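You operate a simulated robot arm through the tools that you are given. There is no shell and no other tool.

You are at the controls of a simulated two-armed robot. One attempt, no reset.

TASK
Finish lapping the ring holder left on the grooved plate, then lap the other two yellow ones.
Fine: one at a time, each till its green paste is gone; each back on the yellow stand, none spoilt. Set down upright: what you pick out.
Where things are to end (x, y in the base frame): yellow ring holder within 0.022 m of [0.73, 0.49].

It is judged by the outcome, as a careful person would: the job done as asked, and still so three seconds after it is handed in. It fails if anything else is knocked over, pushed out of place, dropped, spilled or broken.

THE ROBOT
Two 7-joint arms with two-finger grippers on one trunk that stands fixed in place. Base frame: the origin is at the foot of the trunk, x ahead of it, y to its left, z up; the work surface is at about z = 0.8. Readings come in m, degrees, newtons and seconds.
The left shoulder is at [0.089, 0.175, 1.05], the right one opposite. With the tool pointing down near the work surface each hand reaches from about 0.3 to 0.9 m from the base axis, measured 20 degrees to its own side. Payload 2.94 kg a hand.
The tool frame of a hand sits at the grasp point between the pads (the TCP): z along the fingers, y along the line on which they close. The tips reach 0.03 m beyond it. The gripper opens to 0.138 m. The gripper's body begins 0.109 m behind the TCP.
Orientation is that of the tool frame in the base frame, as a unit quaternion [x, y, z, w]. With the fingers straight down and closing along the base's y, the tool's x points along the base's -x, its y along +y and its z along -z.

THE INTERFACE
- The arms move only by the tool step_arm. It takes "left_deltas", "right_deltas" or both (then of equal length, played together; a hand with none holds still); each is one flat list of numbers, 6 for each row, row after row: the shift along the base's x, y, z in m, then the turn, a rotation vector about the base's x, y, z in degrees. In form: [x, y, z, wx, wy, wz, x, y, z, wx, wy, wz, ...]. A call has 1 to 20 rows; each row shifts and turns the commanded pose from where the row before left it. "left_gripper" and "right_gripper" are, for a hand that has rows, the finger opening in m, from 0 to 0.138, set as the call begins (left out, the last holds). Rows are played at 5 a second. More than 0.05 m and 8.6 degrees between two rows, or a gripper value outside its range, and nothing of the call is played. A pose out of reach is approached as far as the arm can. The call stops where the force on the tool passes 40 N (or 10 N more than at its start, if that is more) or the arm is blocked; 0.2 s more then pass. The fingers move at their own pace and stop on an object; they squeeze with about 26 N. The grip force told is the motor's: it shows also when the fingers shut on nothing. Time passes only in rows, and 0.2 s behind the last, so rows that do not move let the fingers close. The reply holds the time, the measured pose of the TCP, the force on the tool along the base axes, the opening and the grip force, in the units named above and with some noise, with the torque about the TCP (base axes, N m) and any sound that the robot's microphone picked up, and new pictures: "views" is both (left out), scene, wrist or none (wrist: the cameras of the hands that moved).
- Cameras (640 x 400 px; columns grow to the right, rows downward): "scene" is now at [0.1963, 0.035, 1.522]; the picture's right is [0.47, -0.88, 0.00], its down [-0.69, -0.37, -0.63] and it looks along [0.55, 0.30, -0.78] (base axes); focal length 281 px, centre (320, 200). "left" rides on the left gripper at [0.071, -0.019, -0.146] in its tool frame; the picture's right is [0.26, 0.96, 0.00], its down [-0.85, 0.23, -0.48] and it looks along [-0.46, 0.13, 0.88] (tool axes); focal length 280 px, centre (320, 200). "right" rides on the right gripper at [0.071, 0.019, -0.146] in its tool frame; the picture's right is [-0.26, 0.97, 0.00], its down [-0.85, -0.23, -0.48] and it looks along [-0.46, -0.12, 0.88] (tool axes); focal length 280 px, centre (320, 200). There is no depth. A picture from a camera that has moved, and an enlarged one, comes with that camera's place and axes in the base frame and with its lens.
- raise_lower(by): slides the trunk up (or, below 0, down) by that many m; the arms and the scene camera ride with it, the base frame stays. It gives what a move gives, with no picture.
- turn_head(pan, tilt): turns the head with the scene camera to pan (to the left, within 120 degrees either way) and tilt (down, from -29 to 69), counted from straight ahead of the robot. It gives what a move gives, and a new picture of the scene camera.
- close_up(camera, box): a new picture of the part [left, top, right, bottom] of that camera's present view, enlarged. It takes no simulated time.
- sign_off(): hands the job in; it is judged then, once.

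Nothing tells you positions but the pictures and the camera data. Unless the task says otherwise, let go and move clear before handing in.

The tools are called after "Call:" by a JSON object that holds its "method" and its "body". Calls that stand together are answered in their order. step_arm: Moves the arms, as the interface text tells. Its arguments: {"type":"object","properties":{"left_deltas":{"type":"array","items":{"type":"number"}},"left_gripper":{"type":"number"},"right_deltas":{"type":"array","items":{"type":"number"}},"right_gripper":{"type":"number"},"views":{"type":"string","enum":["both","scene","wrist","none"]}},"required":[]} The other tools are called the same way: raise_lower (by) slides the trunk up or down; turn_head (pan, tilt) turns the head that bears the scene camera; close_up (camera, box) takes an enlarged picture of a part of a camera's view; sign_off () hands the job in.

At the start:

```text
clock: 0.0
left_tool_pos: [0.4697, 0.5618, 1.1593]
left_orientation: [0.001, 1.0, 0.0, 0.0]
left_ft_force: [0.4, -0.1, 0.7]
left_ft_torque: [0.01, -0.01, -0.03]
left_finger_gap: 0.1379
left_finger_force: 0.1
right_tool_pos: [0.5017, 0.0957, 1.057]
right_orientation: [0.001, 1.0, 0.0, -0.001]
right_ft_force: [-0.1, 0.6, 0.5]
right_ft_torque: [-0.01, 0.02, 0.01]
right_finger_gap: 0.1377
right_finger_force: 0.1
trunk travel left (down, up): [-0.225, 0.509]
head pan, tilt: [28.2, 51.2]
```

scene: 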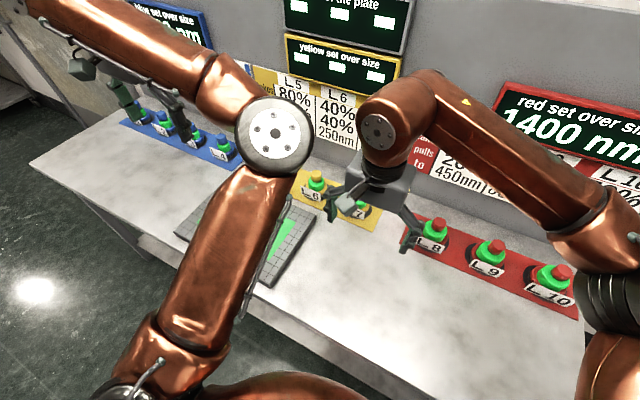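
right: 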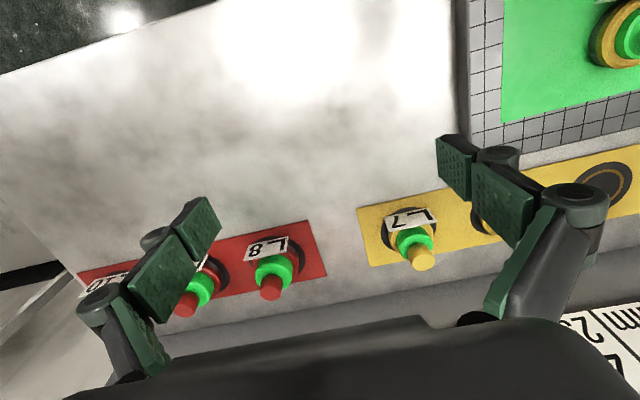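
left: 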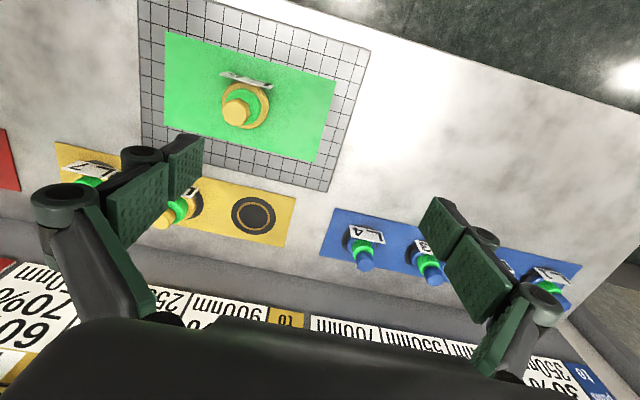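

I see a grooved plate with green paste and a yellow holder on it, a yellow stand behind it with two holders (L6, L7), and wall signs that seem to hold the lapping rules. I'll read the signs before I move anything.

Call:
{"method": "close_up", "body": {"camera": "scene", "box": [240, 0, 420, 150]}}

Call:
{"method": "close_up", "body": {"camera": "left", "box": [0, 0, 400, 250]}}

Call:
{"method": "turn_head", "body": {"pan": 28, "tilt": 20}}

```text
2.67 times, centred on (330, 75) of scene
camera zoom: at [0.1963, 0.035, 1.522], right [0.47, -0.88, 0.0], down [-0.69, -0.37, -0.63], along [0.55, 0.3, -0.78], focal length 748 px, centre (293, 533)
```

zoom: 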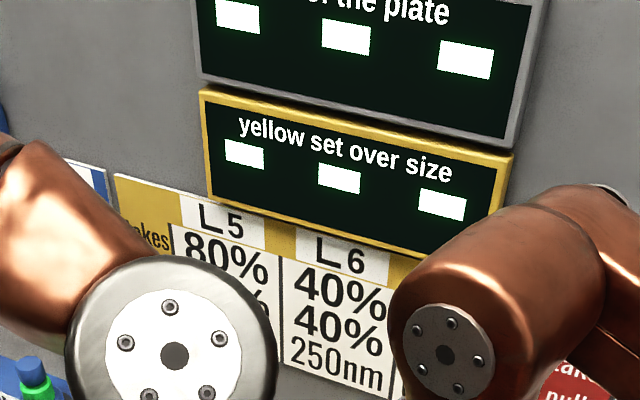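

```text
1.60 times, centred on (200, 125) of left
camera zoom: at [0.3991, 0.5422, 1.3051], right [-0.26, 0.97, 0.0], down [0.85, 0.23, 0.48], along [0.46, 0.12, -0.88], focal length 449 px, centre (512, 320)
```

zoom: 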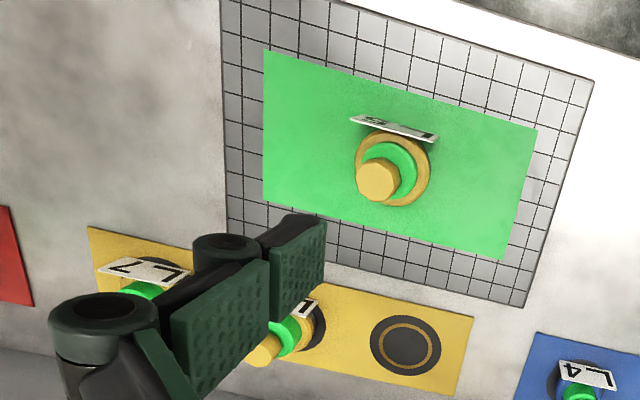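

```text
clock: 1.0
left_tool_pos: [0.4682, 0.5616, 1.1599]
left_orientation: [0.0, 1.0, 0.0, 0.0]
left_ft_force: [-1.3, -0.4, 0.1]
left_ft_torque: [-0.04, -0.03, -0.01]
left_finger_gap: 0.138
left_finger_force: 0.0
right_tool_pos: [0.5015, 0.0961, 1.0557]
right_orientation: [0.001, 1.0, -0.001, -0.001]
right_ft_force: [-0.4, -0.5, -0.5]
right_ft_torque: [-0.01, -0.02, 0.0]
right_finger_gap: 0.1379
right_finger_force: 0.1
trunk travel left (down, up): [-0.225, 0.509]
head pan, tilt: [28.0, 20.0]
camera scene: at [0.2117, 0.0429, 1.5692], right [0.47, -0.88, 0.0], down [-0.3, -0.16, -0.94], along [0.83, 0.44, -0.34], focal length 281 px, centre (320, 200)
```

scene: 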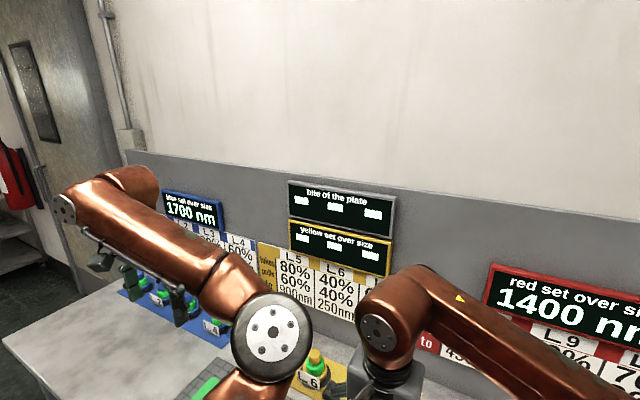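

The wall has charts for each holder (takes %, pulls %, to nm) and two displays, "bite of the plate" and "yellow set over size". I'll zoom in, then move the arms out of the way to read the rest.

Call:
{"method": "close_up", "body": {"camera": "scene", "box": [250, 170, 410, 270]}}

Call:
{"method": "close_up", "body": {"camera": "scene", "box": [240, 230, 400, 330]}}

Call:
{"method": "close_up", "body": {"camera": "scene", "box": [150, 180, 270, 255]}}

Call:
{"method": "close_up", "body": {"camera": "scene", "box": [400, 250, 640, 400]}}

```text
4.00 times, centred on (330, 220) of scene
camera zoom: at [0.2117, 0.0429, 1.5692], right [0.47, -0.88, 0.0], down [-0.3, -0.16, -0.94], along [0.83, 0.44, -0.34], focal length 1123 px, centre (280, 120)
```

zoom: 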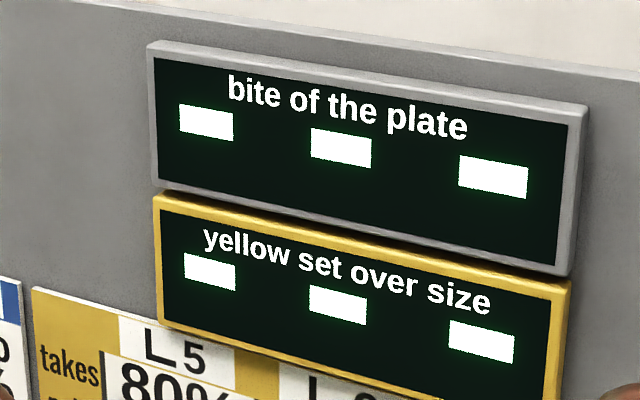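

```text
4.00 times, centred on (320, 280) of scene
camera zoom: at [0.2117, 0.0429, 1.5692], right [0.47, -0.88, 0.0], down [-0.3, -0.16, -0.94], along [0.83, 0.44, -0.34], focal length 1123 px, centre (320, -120)
```

zoom: 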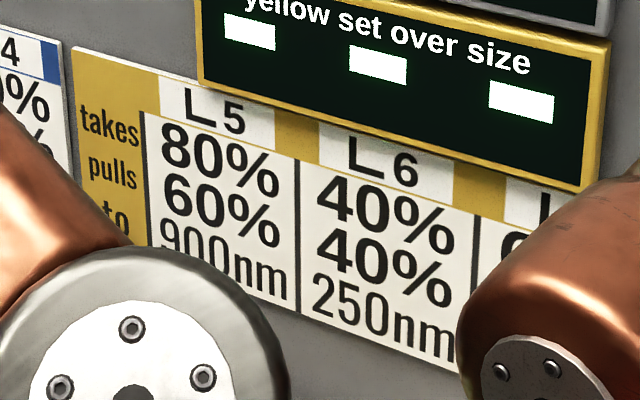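

```text
5.33 times, centred on (210, 218) of scene
camera zoom: at [0.2117, 0.0429, 1.5692], right [0.47, -0.88, 0.0], down [-0.3, -0.16, -0.94], along [0.83, 0.44, -0.34], focal length 1497 px, centre (907, 107)
```

zoom: 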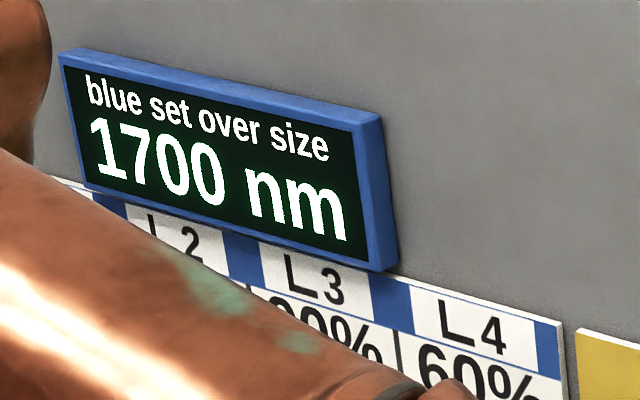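

```text
2.67 times, centred on (520, 325) of scene
camera zoom: at [0.2117, 0.0429, 1.5692], right [0.47, -0.88, 0.0], down [-0.3, -0.16, -0.94], along [0.83, 0.44, -0.34], focal length 748 px, centre (-213, -133)
```

zoom: 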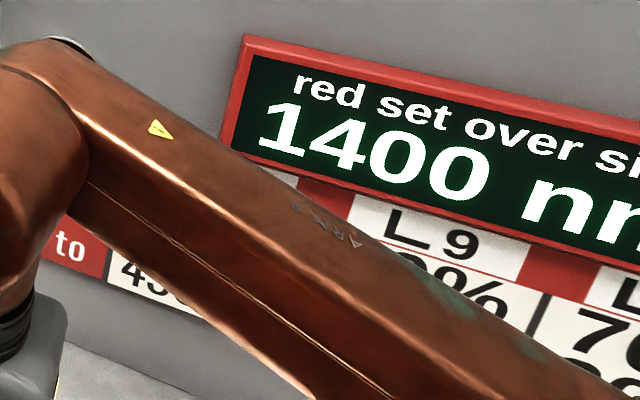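

The L5 and L6 charts are readable, but L7 and the blue and red charts are hidden by the arms. I'll draw the right arm back to its own side, clear of everything, and look again.

Call:
{"method": "step_arm", "body": {"right_deltas": [-0.02, -0.04, 0.02, 0, 0, 0, -0.02, -0.04, 0.02, 0, 0, 0, -0.02, -0.04, 0.02, 0, 0, 0, -0.02, -0.04, 0.02, 0, 0, 0, -0.02, -0.04, 0, 0, 0, 0, -0.02, -0.04, 0, 0, 0, 0, -0.02, -0.04, 0, 0, 0, 0, -0.02, -0.04, 0, 0, 0, 0], "views": "scene"}}

```text
clock: 2.8
left_tool_pos: [0.4674, 0.5599, 1.1622]
left_orientation: [-0.001, 1.0, 0.001, 0.0]
left_ft_force: [-0.4, -1.1, 1.2]
left_ft_torque: [0.03, -0.04, -0.01]
left_finger_gap: 0.1382
left_finger_force: 0.0
right_tool_pos: [0.3403, -0.2266, 1.136]
right_orientation: [0.0, 1.0, 0.0, 0.0]
right_ft_force: [-1.2, -1.6, -0.1]
right_ft_torque: [0.05, -0.03, 0.0]
right_finger_gap: 0.1379
right_finger_force: 0.0
trunk travel left (down, up): [-0.225, 0.509]
head pan, tilt: [28.0, 20.0]
camera scene: at [0.2097, 0.0403, 1.5698], right [0.47, -0.88, 0.0], down [-0.3, -0.16, -0.94], along [0.83, 0.44, -0.34], focal length 281 px, centre (320, 200)
```

scene: 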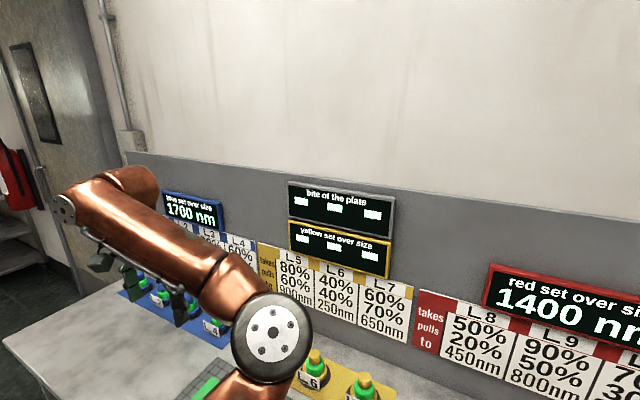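

Call:
{"method": "close_up", "body": {"camera": "scene", "box": [250, 240, 420, 350]}}

Call:
{"method": "turn_head", "body": {"pan": 5, "tilt": 25}}

Call:
{"method": "step_arm", "body": {"left_deltas": [-0.03, 0.0, 0, 0, 0, 0, -0.03, 0.0, 0, 0, 0, 0, -0.03, 0.0, 0, 0, 0, 0], "views": "wrist"}}

```text
3.64 times, centred on (335, 295) of scene
camera zoom: at [0.2097, 0.0403, 1.5698], right [0.47, -0.88, 0.0], down [-0.3, -0.16, -0.94], along [0.83, 0.44, -0.34], focal length 1021 px, centre (266, -146)
```

zoom: 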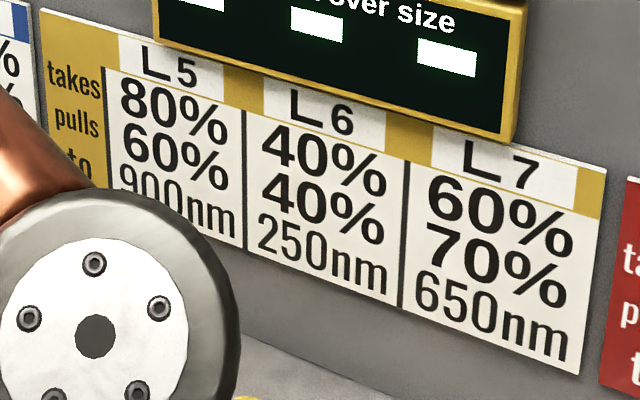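

```text
clock: 3.6
left_tool_pos: [0.4683, 0.5611, 1.1596]
left_orientation: [0.001, 1.0, 0.0, 0.0]
left_ft_force: [-0.6, 0.0, -0.4]
left_ft_torque: [-0.01, -0.03, 0.01]
left_finger_gap: 0.138
left_finger_force: 0.1
right_tool_pos: [0.3418, -0.2249, 1.1354]
right_orientation: [0.0, 1.0, 0.001, 0.0]
right_ft_force: [0.0, 0.7, -0.2]
right_ft_torque: [-0.02, 0.01, -0.03]
right_finger_gap: 0.138
right_finger_force: 0.1
trunk travel left (down, up): [-0.225, 0.509]
head pan, tilt: [5.0, 25.0]
camera scene: at [0.2208, 0.0063, 1.5613], right [0.09, -1.0, 0.0], down [-0.42, -0.04, -0.91], along [0.9, 0.08, -0.42], focal length 281 px, centre (320, 200)
```

scene: 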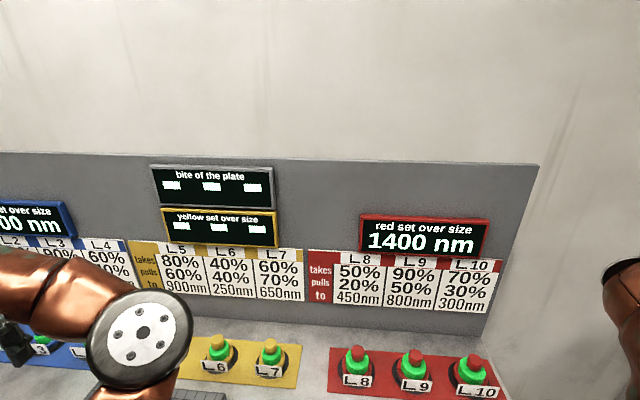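

```text
clock: 4.4
left_tool_pos: [0.3776, 0.5608, 1.1603]
left_orientation: [0.001, 1.0, 0.0, 0.0]
left_ft_force: [0.1, -0.2, -0.7]
left_ft_torque: [-0.03, -0.04, -0.01]
left_finger_gap: 0.1381
left_finger_force: 0.1
right_tool_pos: [0.341, -0.2258, 1.136]
right_orientation: [-0.001, 1.0, 0.001, 0.0]
right_ft_force: [-0.9, -0.2, -0.4]
right_ft_torque: [-0.03, -0.02, -0.02]
right_finger_gap: 0.1379
right_finger_force: 0.0
trunk travel left (down, up): [-0.225, 0.509]
head pan, tilt: [5.0, 25.0]
camera left: at [0.3083, 0.5414, 1.3062], right [-0.26, 0.97, 0.0], down [0.85, 0.23, 0.48], along [0.46, 0.12, -0.88], focal length 280 px, centre (320, 200)
```

left: 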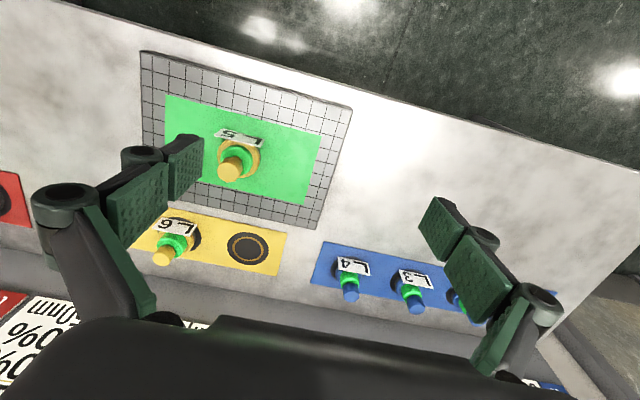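

The yellow charts read L5: takes 80, pulls 60, to 900 nm. L6: 40, 40, 250 nm. L7: 60, 70, 650 nm. The "bite" and "yellow over size" displays show only dashes, so next I'll look at the blue chart, the rest of the wall and the plate.

Call:
{"method": "turn_head", "body": {"pan": 45, "tilt": 30}}

Call:
{"method": "close_up", "body": {"camera": "left", "box": [120, 40, 380, 290]}}

```text
clock: 5.5
left_tool_pos: [0.3789, 0.562, 1.1604]
left_orientation: [0.0, 1.0, 0.0, 0.0]
left_ft_force: [0.6, -0.4, -1.3]
left_ft_torque: [0.01, 0.0, 0.0]
left_finger_gap: 0.1381
left_finger_force: 0.1
right_tool_pos: [0.3414, -0.2264, 1.135]
right_orientation: [0.0, 1.0, 0.0, -0.001]
right_ft_force: [-0.7, -0.4, 0.7]
right_ft_torque: [-0.01, 0.05, 0.0]
right_finger_gap: 0.1379
right_finger_force: 0.0
trunk travel left (down, up): [-0.225, 0.509]
head pan, tilt: [45.0, 30.0]
camera scene: at [0.1933, 0.0624, 1.5532], right [0.71, -0.71, 0.0], down [-0.35, -0.35, -0.87], along [0.61, 0.61, -0.5], focal length 281 px, centre (320, 200)
```

scene: 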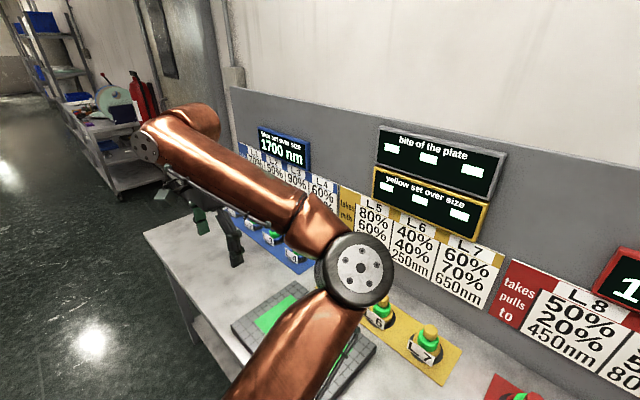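

```text
1.60 times, centred on (250, 165) of left
camera zoom: at [0.3093, 0.5412, 1.3061], right [-0.26, 0.97, 0.0], down [0.85, 0.23, 0.48], along [0.46, 0.12, -0.88], focal length 449 px, centre (432, 256)
```

zoom: 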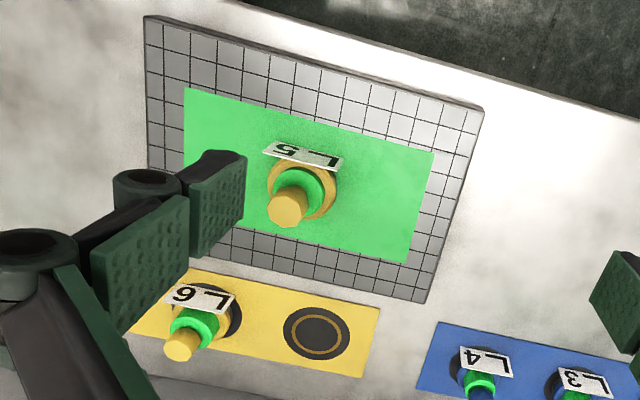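

Call:
{"method": "close_up", "body": {"camera": "scene", "box": [225, 115, 385, 215]}}

Call:
{"method": "step_arm", "body": {"left_deltas": [0, 0, 0.03, 0, 0, 0, 0, 0, 0.03, 0, 0, 0, 0, 0, 0.03, 0, 0, 0, 0, 0, 0.03, 0, 0, 0], "views": "both"}}

```text
4.00 times, centred on (305, 165) of scene
camera zoom: at [0.1933, 0.0624, 1.5532], right [0.71, -0.71, 0.0], down [-0.35, -0.35, -0.87], along [0.61, 0.61, -0.5], focal length 1123 px, centre (380, 340)
```

zoom: 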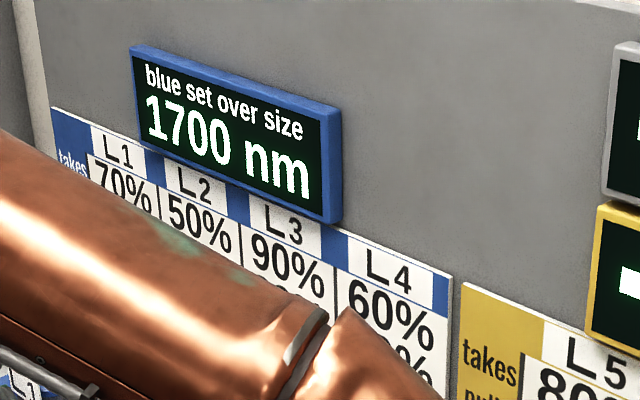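

```text
clock: 6.5
left_tool_pos: [0.3772, 0.5605, 1.2812]
left_orientation: [0.0, 1.0, 0.0, 0.0]
left_ft_force: [0.0, 1.3, 0.2]
left_ft_torque: [0.03, 0.0, 0.0]
left_finger_gap: 0.1379
left_finger_force: 0.1
right_tool_pos: [0.3402, -0.225, 1.1353]
right_orientation: [0.0, 1.0, 0.001, 0.0]
right_ft_force: [-0.1, -0.4, 0.4]
right_ft_torque: [0.04, 0.0, -0.02]
right_finger_gap: 0.1378
right_finger_force: 0.0
trunk travel left (down, up): [-0.225, 0.509]
head pan, tilt: [45.0, 30.0]
camera scene: at [0.1918, 0.0621, 1.5535], right [0.71, -0.71, 0.0], down [-0.35, -0.35, -0.87], along [0.61, 0.61, -0.5], focal length 281 px, centre (320, 200)
camera left: at [0.3073, 0.5407, 1.4267], right [-0.26, 0.97, 0.0], down [0.85, 0.23, 0.48], along [0.46, 0.13, -0.88], focal length 280 px, centre (320, 200)
```

scene: 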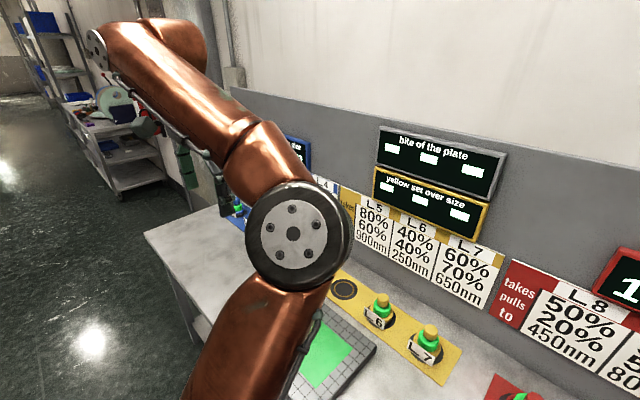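
left: 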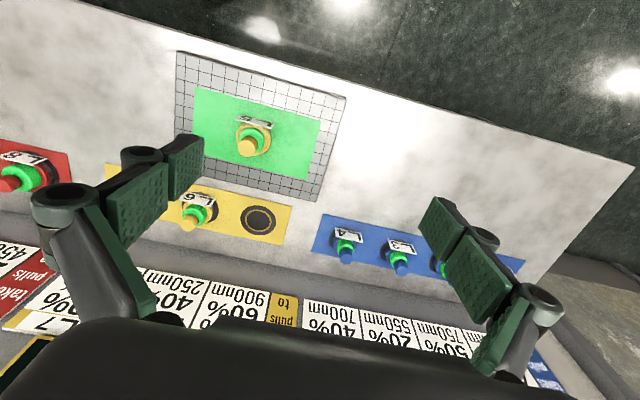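

The set of charts is clear, and the empty seat on the yellow stand works out at about (0.73, 0.49), so it belongs to L5. L5 sits on the plate at about (0.505, 0.449), with its knob top near z = 0.907. I'll bring the left hand closer for a better look.

Call:
{"method": "step_arm", "body": {"left_deltas": [0.02, -0.03, -0.04, 0, 0, 0, 0.02, -0.03, -0.04, 0, 0, 0, 0.01, -0.03, -0.04, 0, 0, 0, 0.01, -0.02, -0.04, 0, 0, 0, 0.01, 0, -0.04, 0, 0, 0], "views": "both"}}

Call:
{"method": "turn_head", "body": {"pan": 25, "tilt": 40}}

```text
refused: row 1 steps farther than a row can; nothing moved
```

```text
clock: 7.3
left_tool_pos: [0.3769, 0.5614, 1.28]
left_orientation: [0.0, 1.0, -0.001, 0.001]
left_ft_force: [-0.4, 0.0, 0.5]
left_ft_torque: [0.02, -0.01, 0.0]
left_finger_gap: 0.1383
left_finger_force: 0.2
right_tool_pos: [0.3406, -0.2249, 1.1352]
right_orientation: [0.0, 1.0, 0.001, 0.0]
right_ft_force: [-0.1, -0.1, -0.4]
right_ft_torque: [0.0, -0.03, 0.0]
right_finger_gap: 0.1382
right_finger_force: 0.0
trunk travel left (down, up): [-0.225, 0.509]
head pan, tilt: [25.0, 40.0]
camera scene: at [0.206, 0.0344, 1.538], right [0.42, -0.91, 0.0], down [-0.58, -0.27, -0.77], along [0.69, 0.32, -0.64], focal length 281 px, centre (320, 200)
```

scene: 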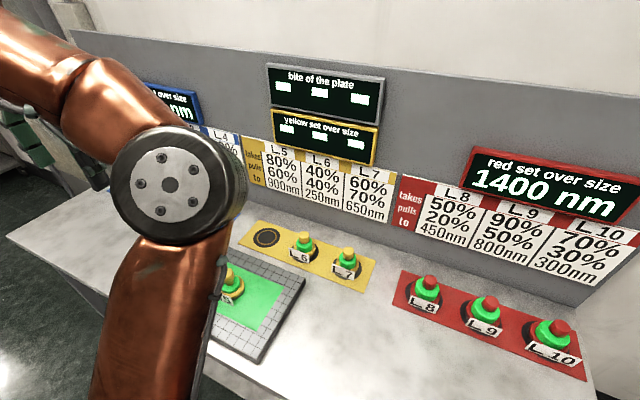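

Call:
{"method": "step_arm", "body": {"left_deltas": [0.01, -0.02, -0.03, 0, 0, 0, 0.01, -0.02, -0.03, 0, 0, 0, 0.01, -0.02, -0.03, 0, 0, 0, 0.01, -0.02, -0.03, 0, 0, 0, 0.01, -0.02, -0.03, 0, 0, 0, 0.01, -0.01, -0.03, 0, 0, 0], "views": "both"}}

Call:
{"method": "close_up", "body": {"camera": "scene", "box": [220, 200, 400, 320]}}

```text
clock: 8.7
left_tool_pos: [0.4378, 0.4507, 1.0991]
left_orientation: [-0.001, 1.0, 0.0, 0.0]
left_ft_force: [0.0, -0.2, 0.0]
left_ft_torque: [-0.05, -0.01, 0.01]
left_finger_gap: 0.1378
left_finger_force: 0.1
right_tool_pos: [0.3435, -0.2257, 1.1353]
right_orientation: [0.0, 1.0, 0.0, -0.001]
right_ft_force: [0.6, -0.3, -0.1]
right_ft_torque: [-0.02, 0.01, -0.02]
right_finger_gap: 0.1382
right_finger_force: 0.0
trunk travel left (down, up): [-0.225, 0.509]
head pan, tilt: [25.0, 40.0]
camera scene: at [0.2071, 0.0345, 1.5377], right [0.42, -0.91, 0.0], down [-0.58, -0.27, -0.77], along [0.69, 0.32, -0.64], focal length 281 px, centre (320, 200)
camera left: at [0.3687, 0.4311, 1.2442], right [-0.26, 0.97, 0.0], down [0.85, 0.23, 0.48], along [0.46, 0.12, -0.88], focal length 280 px, centre (320, 200)
```

scene: 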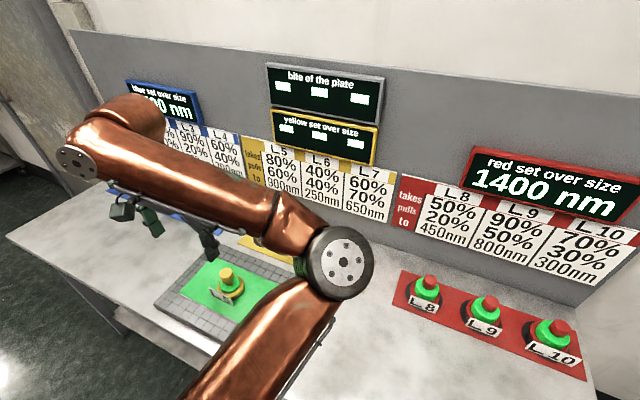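
left: 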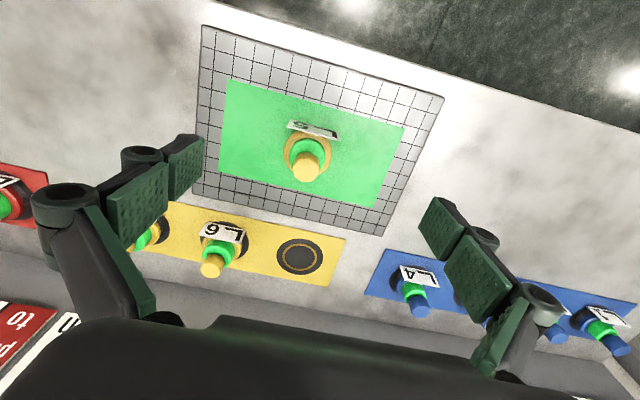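

```text
3.33 times, centred on (310, 260) of scene
camera zoom: at [0.2071, 0.0345, 1.5377], right [0.42, -0.91, 0.0], down [-0.58, -0.27, -0.77], along [0.69, 0.32, -0.64], focal length 936 px, centre (353, 0)
```

zoom: 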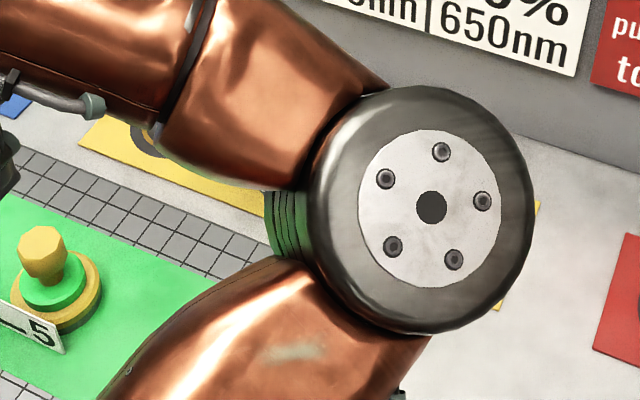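

Call:
{"method": "close_up", "body": {"camera": "left", "box": [250, 90, 370, 210]}}

Call:
{"method": "close_up", "body": {"camera": "left", "box": [120, 180, 360, 330]}}

Call:
{"method": "close_up", "body": {"camera": "scene", "box": [140, 240, 300, 340]}}

Call:
{"method": "close_up", "body": {"camera": "scene", "box": [60, 110, 260, 230]}}

```text
3.33 times, centred on (310, 150) of left
camera zoom: at [0.3687, 0.4311, 1.2442], right [-0.26, 0.97, 0.0], down [0.85, 0.23, 0.48], along [0.46, 0.12, -0.88], focal length 935 px, centre (353, 367)
```

zoom: 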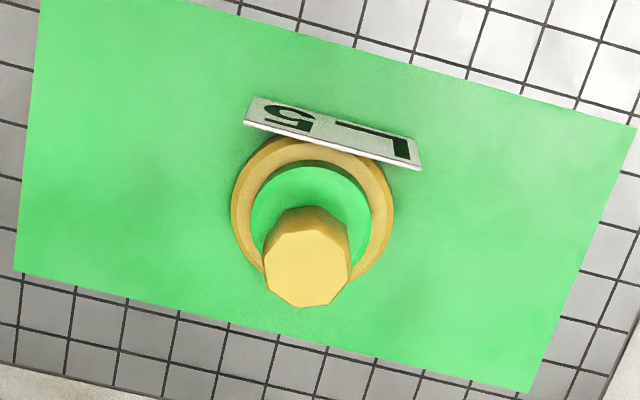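

```text
2.67 times, centred on (240, 255) of left
camera zoom: at [0.3687, 0.4311, 1.2442], right [-0.26, 0.97, 0.0], down [0.85, 0.23, 0.48], along [0.46, 0.12, -0.88], focal length 748 px, centre (533, 53)
```

zoom: 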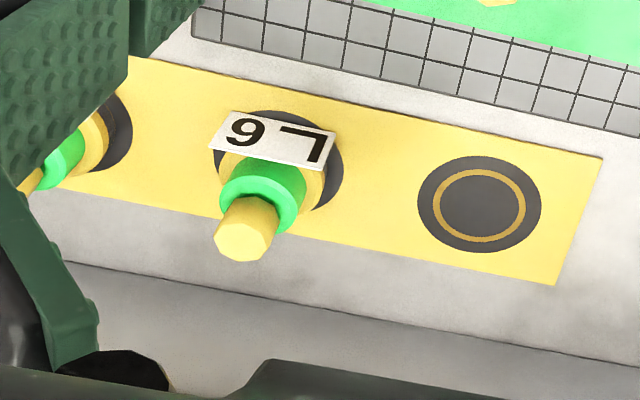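

```text
4.00 times, centred on (220, 290) of scene
camera zoom: at [0.2071, 0.0345, 1.5377], right [0.42, -0.91, 0.0], down [-0.58, -0.27, -0.77], along [0.69, 0.32, -0.64], focal length 1123 px, centre (720, -160)
```

zoom: 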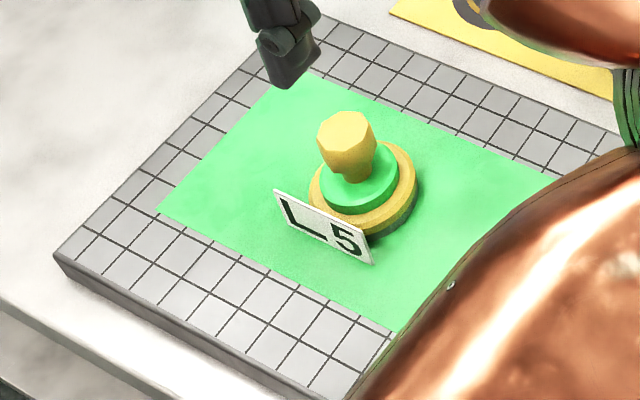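

```text
3.20 times, centred on (160, 170) of scene
camera zoom: at [0.2071, 0.0345, 1.5377], right [0.42, -0.91, 0.0], down [-0.58, -0.27, -0.77], along [0.69, 0.32, -0.64], focal length 898 px, centre (832, 296)
```

zoom: 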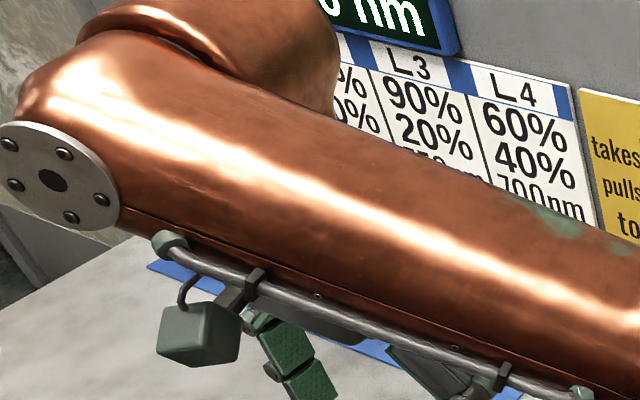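

L5 looks like a disc about 7 cm wide with a green collar at about z 0.86 and a hex knob about 3.5 cm wide with its top near z 0.91. I'll take the left hand above it with a narrower opening and check alignment.

Call:
{"method": "step_arm", "body": {"left_deltas": [0.02, 0, -0.02, 0, 0, 0, 0.02, 0, -0.02, 0, 0, 0, 0.02, 0, -0.02, 0, 0, 0, 0.007, -0.002, -0.02, 0, 0, 0, 0, 0, -0.02, 0, 0, 0], "left_gripper": 0.09, "views": "both"}}

```text
clock: 9.9
left_tool_pos: [0.5065, 0.449, 0.9999]
left_orientation: [-0.001, 1.0, 0.0, 0.001]
left_ft_force: [0.4, -0.1, -0.5]
left_ft_torque: [0.0, -0.01, 0.01]
left_finger_gap: 0.0901
left_finger_force: 0.1
right_tool_pos: [0.3422, -0.2239, 1.1341]
right_orientation: [0.0, 1.0, 0.0, -0.001]
right_ft_force: [-0.1, 0.5, 0.0]
right_ft_torque: [-0.02, 0.03, -0.01]
right_finger_gap: 0.1381
right_finger_force: 0.1
trunk travel left (down, up): [-0.225, 0.509]
head pan, tilt: [25.0, 40.0]
camera scene: at [0.2069, 0.0347, 1.5377], right [0.42, -0.91, 0.0], down [-0.58, -0.27, -0.77], along [0.69, 0.32, -0.64], focal length 281 px, centre (320, 200)
camera left: at [0.4356, 0.4294, 1.1452], right [-0.26, 0.97, 0.0], down [0.85, 0.23, 0.48], along [0.46, 0.12, -0.88], focal length 280 px, centre (320, 200)
```

scene: 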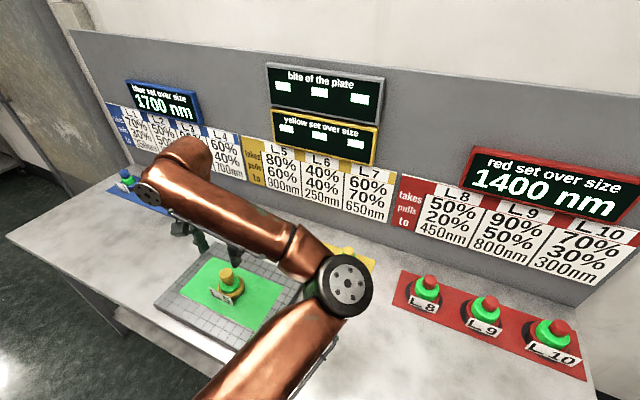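
left: 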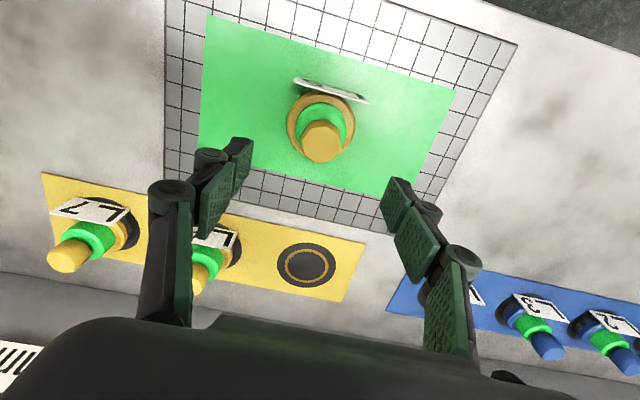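

Call:
{"method": "close_up", "body": {"camera": "scene", "box": [90, 70, 260, 190]}}

Call:
{"method": "close_up", "body": {"camera": "left", "box": [240, 50, 400, 200]}}

Call:
{"method": "close_up", "body": {"camera": "scene", "box": [180, 230, 280, 310]}}

```text
3.33 times, centred on (175, 130) of scene
camera zoom: at [0.2069, 0.0347, 1.5377], right [0.42, -0.91, 0.0], down [-0.58, -0.27, -0.77], along [0.69, 0.32, -0.64], focal length 936 px, centre (803, 433)
```

zoom: 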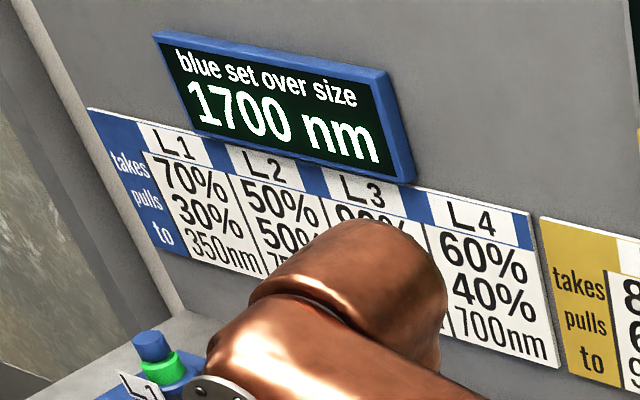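

```text
2.67 times, centred on (320, 125) of left
camera zoom: at [0.4356, 0.4294, 1.1452], right [-0.26, 0.97, 0.0], down [0.85, 0.23, 0.48], along [0.46, 0.12, -0.88], focal length 748 px, centre (320, 400)
```

zoom: 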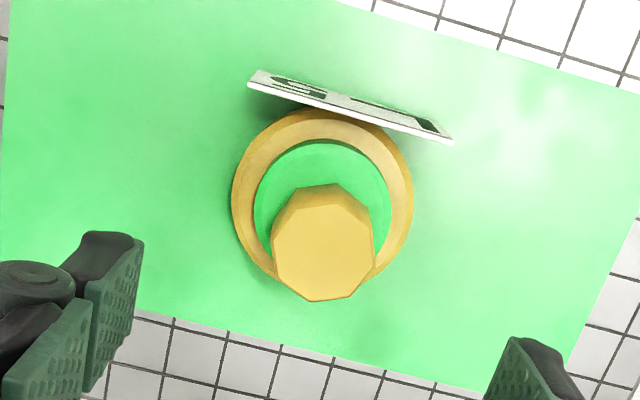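

```text
5.00 times, centred on (230, 270) of scene
camera zoom: at [0.2069, 0.0347, 1.5377], right [0.42, -0.91, 0.0], down [-0.58, -0.27, -0.77], along [0.69, 0.32, -0.64], focal length 1403 px, centre (770, -150)
```

zoom: 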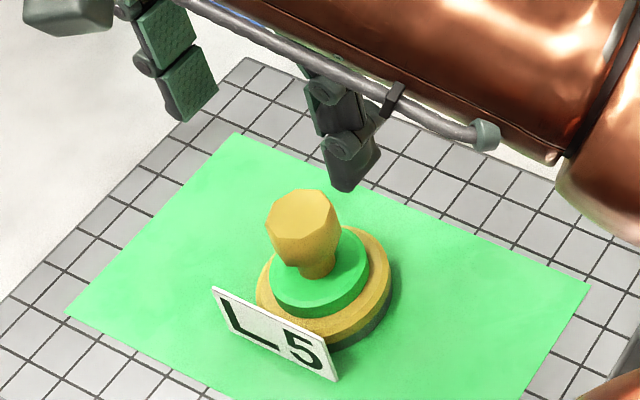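

The hand is right above the knob, centred at about (0.506, 0.449). I'll descend straight so the pads straddle the knob above the collar, then look before closing.

Call:
{"method": "step_arm", "body": {"left_deltas": [0, 0, -0.03, 0, 0, 0, 0, 0, -0.03, 0, 0, 0, 0, 0, -0.02, 0, 0, 0, 0, 0, -0.015, 0, 0, 0, 0, 0, -0.008, 0, 0, 0], "left_gripper": 0.08, "views": "both"}}

Call:
{"method": "close_up", "body": {"camera": "scene", "box": [180, 210, 290, 310]}}

Call:
{"method": "close_up", "body": {"camera": "left", "box": [220, 80, 440, 240]}}

```text
clock: 11.1
left_tool_pos: [0.5066, 0.4494, 0.8964]
left_orientation: [0.0, 1.0, 0.0, 0.0]
left_ft_force: [0.4, -0.1, -0.6]
left_ft_torque: [0.03, 0.0, 0.03]
left_finger_gap: 0.0802
left_finger_force: 0.0
right_tool_pos: [0.3421, -0.2247, 1.1354]
right_orientation: [0.0, 1.0, 0.0, -0.001]
right_ft_force: [0.5, -0.1, 0.1]
right_ft_torque: [-0.02, -0.02, -0.03]
right_finger_gap: 0.1381
right_finger_force: 0.0
trunk travel left (down, up): [-0.225, 0.509]
head pan, tilt: [25.0, 40.0]
camera scene: at [0.2064, 0.0344, 1.5379], right [0.42, -0.91, 0.0], down [-0.58, -0.27, -0.77], along [0.69, 0.32, -0.64], focal length 281 px, centre (320, 200)
camera left: at [0.4363, 0.4292, 1.0424], right [-0.26, 0.97, 0.0], down [0.85, 0.23, 0.48], along [0.46, 0.12, -0.88], focal length 280 px, centre (320, 200)
```

scene: 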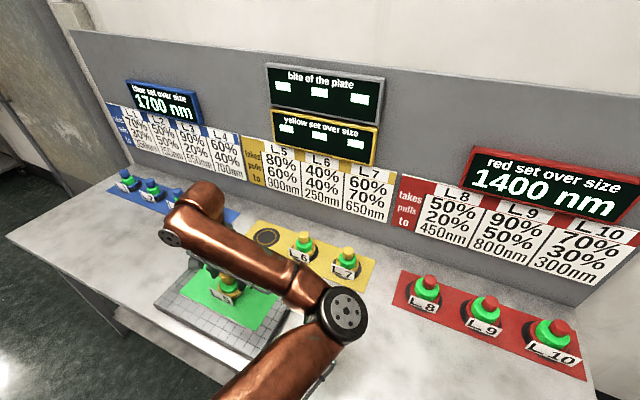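
left: 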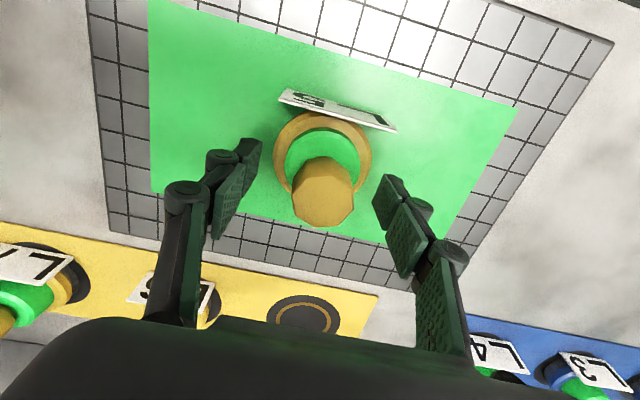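

```text
4.00 times, centred on (235, 260) of scene
camera zoom: at [0.2064, 0.0344, 1.5379], right [0.42, -0.91, 0.0], down [-0.58, -0.27, -0.77], along [0.69, 0.32, -0.64], focal length 1123 px, centre (660, -40)
```

zoom: 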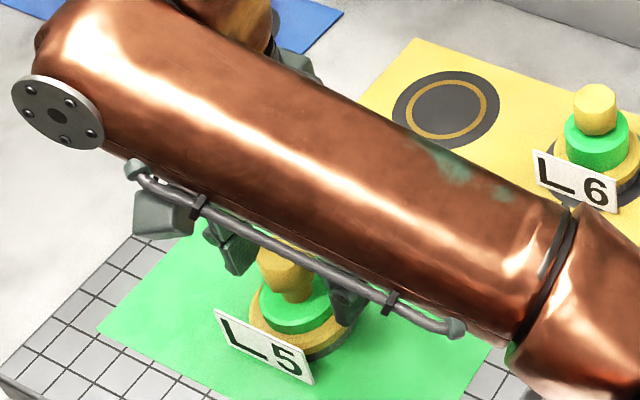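

```text
2.50 times, centred on (330, 160) of left
camera zoom: at [0.4363, 0.4292, 1.0424], right [-0.26, 0.97, 0.0], down [0.85, 0.23, 0.48], along [0.46, 0.12, -0.88], focal length 701 px, centre (295, 300)
```

zoom: 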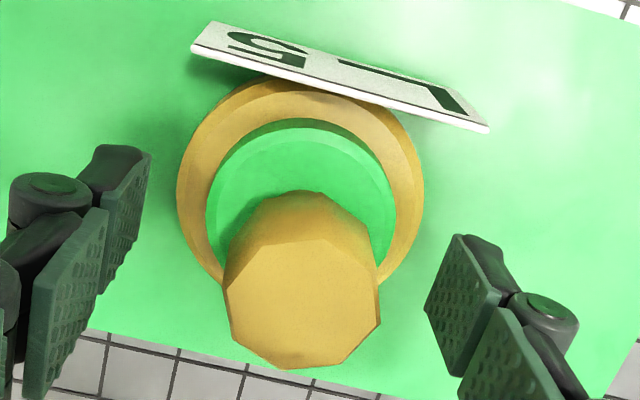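

The pads straddle the knob, whose top is near z = 0.915 with the collar near 0.866. I'll shift up and back by about 3 mm and close the fingers.

Call:
{"method": "step_arm", "body": {"left_deltas": [-0.003, -0.001, 0.003, 0, 0, 0, 0, 0, 0, 0, 0, 0, 0, 0, 0, 0, 0, 0, 0, 0, 0, 0, 0, 0, 0, 0, 0, 0, 0, 0], "left_gripper": 0.0, "views": "both"}}

Call:
{"method": "close_up", "body": {"camera": "scene", "box": [250, 50, 400, 180]}}

```text
clock: 12.3
left_tool_pos: [0.5026, 0.4471, 0.8993]
left_orientation: [0.001, 1.0, 0.001, -0.001]
left_ft_force: [0.1, 1.3, 0.0]
left_ft_torque: [-0.01, -0.05, 0.01]
left_finger_gap: 0.0326
left_finger_force: 26.1
right_tool_pos: [0.3417, -0.2259, 1.1349]
right_orientation: [0.0, 1.0, 0.0, -0.001]
right_ft_force: [0.5, 0.3, -0.6]
right_ft_torque: [-0.01, 0.02, -0.01]
right_finger_gap: 0.1381
right_finger_force: 0.1
trunk travel left (down, up): [-0.225, 0.509]
head pan, tilt: [25.0, 40.0]
camera scene: at [0.2063, 0.0344, 1.5379], right [0.42, -0.91, 0.0], down [-0.58, -0.27, -0.77], along [0.69, 0.32, -0.64], focal length 281 px, centre (320, 200)
camera left: at [0.4332, 0.4284, 1.0454], right [-0.26, 0.97, 0.0], down [0.85, 0.23, 0.48], along [0.46, 0.12, -0.88], focal length 280 px, centre (320, 200)
```

scene: 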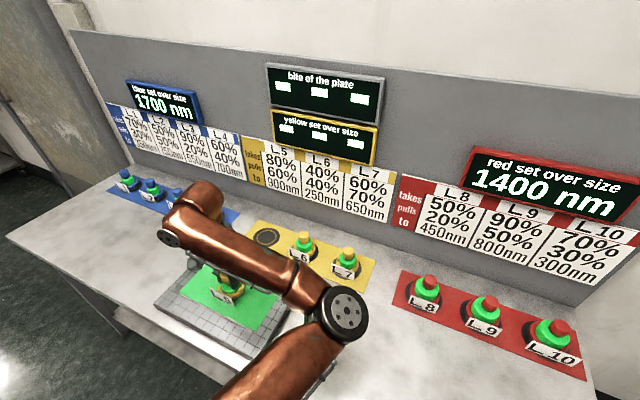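
left: 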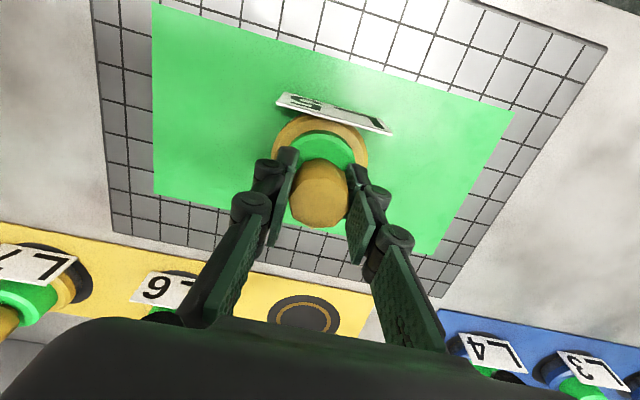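

```text
3.08 times, centred on (325, 115) of scene
camera zoom: at [0.2063, 0.0344, 1.5379], right [0.42, -0.91, 0.0], down [-0.58, -0.27, -0.77], along [0.69, 0.32, -0.64], focal length 864 px, centre (305, 462)
```

zoom: 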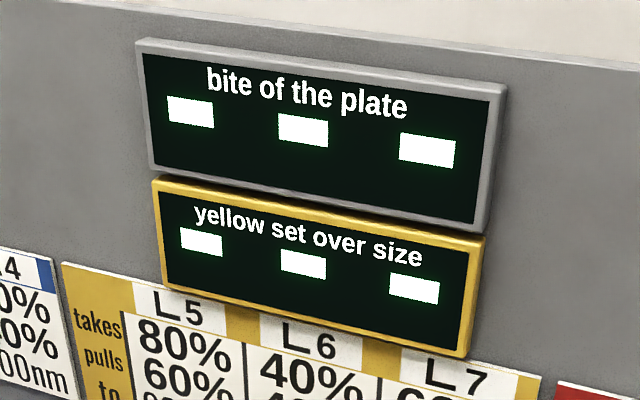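

I have the knob with a 33 mm gap and 26 N. I'll start with a small, gentle slide on the plate and watch the displays, the drag and the paste.

Call:
{"method": "step_arm", "body": {"left_deltas": [0, 0.01, 0, 0, 0, 0, 0, 0.015, 0, 0, 0, 0, 0, 0.015, 0, 0, 0, 0], "views": "both"}}

Call:
{"method": "close_up", "body": {"camera": "scene", "box": [250, 50, 400, 180]}}

```text
clock: 13.1
left_tool_pos: [0.5022, 0.4882, 0.8993]
left_orientation: [0.001, 1.0, 0.001, 0.0]
left_ft_force: [0.2, 1.4, 0.0]
left_ft_torque: [0.0, 0.02, 0.0]
left_finger_gap: 0.0323
left_finger_force: 26.7
right_tool_pos: [0.341, -0.2253, 1.1357]
right_orientation: [0.0, 1.0, 0.0, 0.0]
right_ft_force: [0.0, -0.8, -0.4]
right_ft_torque: [0.02, -0.02, 0.0]
right_finger_gap: 0.1381
right_finger_force: 0.1
trunk travel left (down, up): [-0.225, 0.509]
head pan, tilt: [25.0, 40.0]
camera scene: at [0.2061, 0.0345, 1.5379], right [0.42, -0.91, 0.0], down [-0.58, -0.27, -0.77], along [0.69, 0.32, -0.64], focal length 281 px, centre (320, 200)
camera left: at [0.4326, 0.4686, 1.0454], right [-0.26, 0.97, 0.0], down [0.85, 0.23, 0.48], along [0.46, 0.12, -0.88], focal length 280 px, centre (320, 200)
```

scene: 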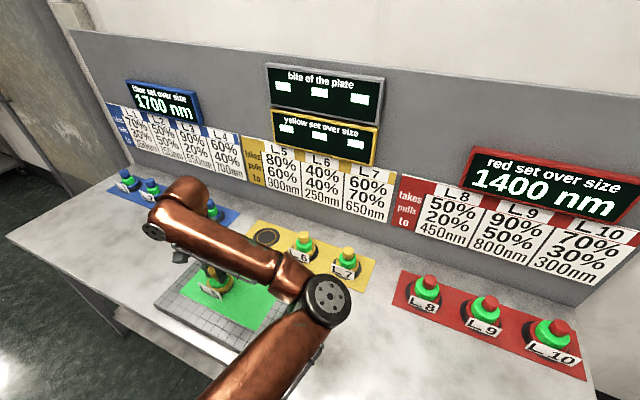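
left: 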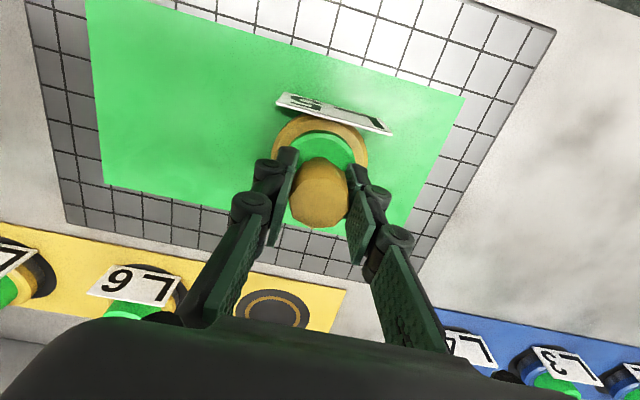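

```text
3.08 times, centred on (325, 115) of scene
camera zoom: at [0.2061, 0.0345, 1.5379], right [0.42, -0.91, 0.0], down [-0.58, -0.27, -0.77], along [0.69, 0.32, -0.64], focal length 864 px, centre (305, 462)
```

zoom: 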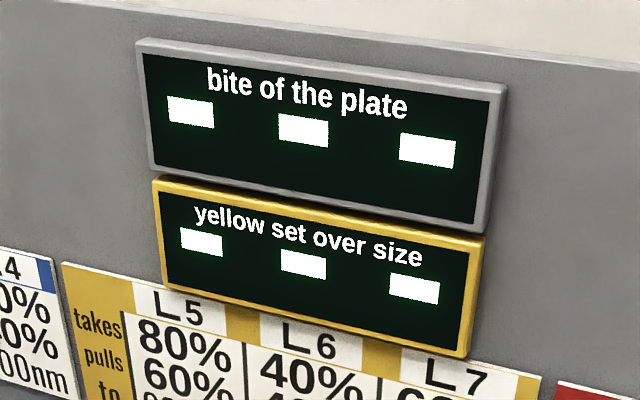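

It slides with almost no force and nothing changed, so it needs some press. I'll lower in 1 mm steps to find light contact.

Call:
{"method": "step_arm", "body": {"left_deltas": [0, 0, -0.001, 0, 0, 0, 0, 0, -0.001, 0, 0, 0], "views": "none"}}

```text
clock: 13.7
left_tool_pos: [0.5035, 0.4883, 0.8993]
left_orientation: [0.001, 1.0, 0.002, 0.001]
left_ft_force: [1.1, 1.8, 15.5]
left_ft_torque: [-0.05, 0.34, -0.01]
left_finger_gap: 0.0323
left_finger_force: 26.3
right_tool_pos: [0.34, -0.2261, 1.1354]
right_orientation: [0.001, 1.0, 0.0, 0.0]
right_ft_force: [0.4, 0.0, 0.8]
right_ft_torque: [-0.01, 0.02, 0.02]
right_finger_gap: 0.138
right_finger_force: 0.1
trunk travel left (down, up): [-0.225, 0.509]
head pan, tilt: [25.0, 40.0]
```

Two millimetres gives about 15 N. I'll back off 1 mm to about 8 N and make a stroke to see what it does.

Call:
{"method": "step_arm", "body": {"left_deltas": [0, 0, 0.001, 0, 0, 0, 0, -0.015, 0, 0, 0, 0, 0, -0.015, 0, 0, 0, 0, 0, -0.015, 0, 0, 0, 0, 0, -0.015, 0, 0, 0, 0], "views": "both"}}

Call:
{"method": "close_up", "body": {"camera": "scene", "box": [250, 50, 400, 180]}}

```text
clock: 14.9
left_tool_pos: [0.5023, 0.4263, 0.9002]
left_orientation: [0.001, 1.0, 0.0, 0.001]
left_ft_force: [-0.4, 2.0, 11.8]
left_ft_torque: [0.07, -0.16, -0.04]
left_finger_gap: 0.0323
left_finger_force: 25.9
right_tool_pos: [0.3408, -0.2262, 1.136]
right_orientation: [0.0, 1.0, 0.001, 0.0]
right_ft_force: [-0.5, 0.5, 0.6]
right_ft_torque: [0.02, 0.0, -0.02]
right_finger_gap: 0.138
right_finger_force: 0.0
trunk travel left (down, up): [-0.225, 0.509]
head pan, tilt: [25.0, 40.0]
camera scene: at [0.2054, 0.0335, 1.538], right [0.42, -0.91, 0.0], down [-0.58, -0.27, -0.77], along [0.69, 0.32, -0.64], focal length 281 px, centre (320, 200)
camera left: at [0.4325, 0.4078, 1.0451], right [-0.26, 0.97, 0.0], down [0.85, 0.23, 0.48], along [0.46, 0.12, -0.88], focal length 280 px, centre (320, 200)
```

scene: 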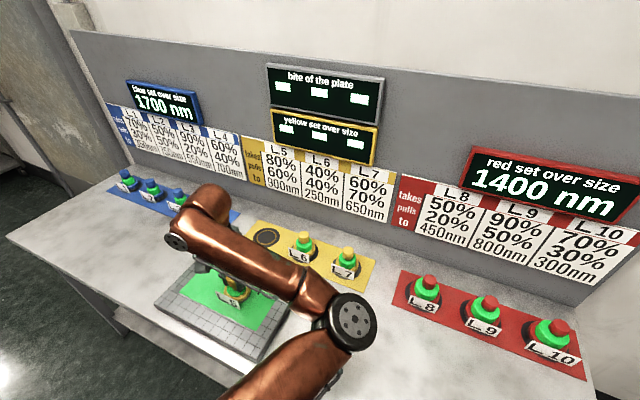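
left: 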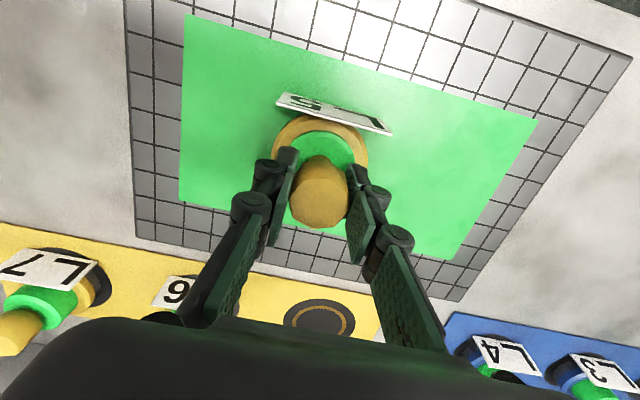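

```text
3.08 times, centred on (325, 115) of scene
camera zoom: at [0.2054, 0.0335, 1.538], right [0.42, -0.91, 0.0], down [-0.58, -0.27, -0.77], along [0.69, 0.32, -0.64], focal length 864 px, centre (305, 462)
```

zoom: 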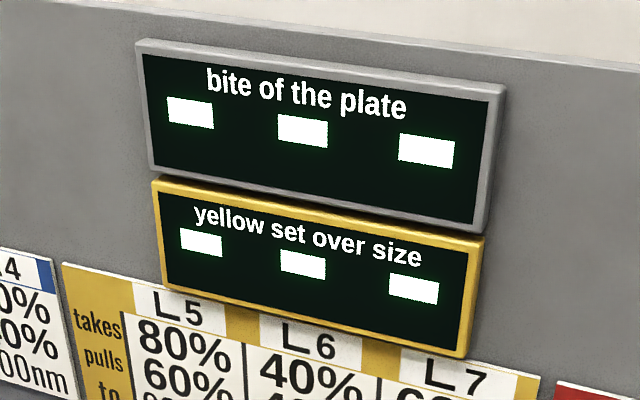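

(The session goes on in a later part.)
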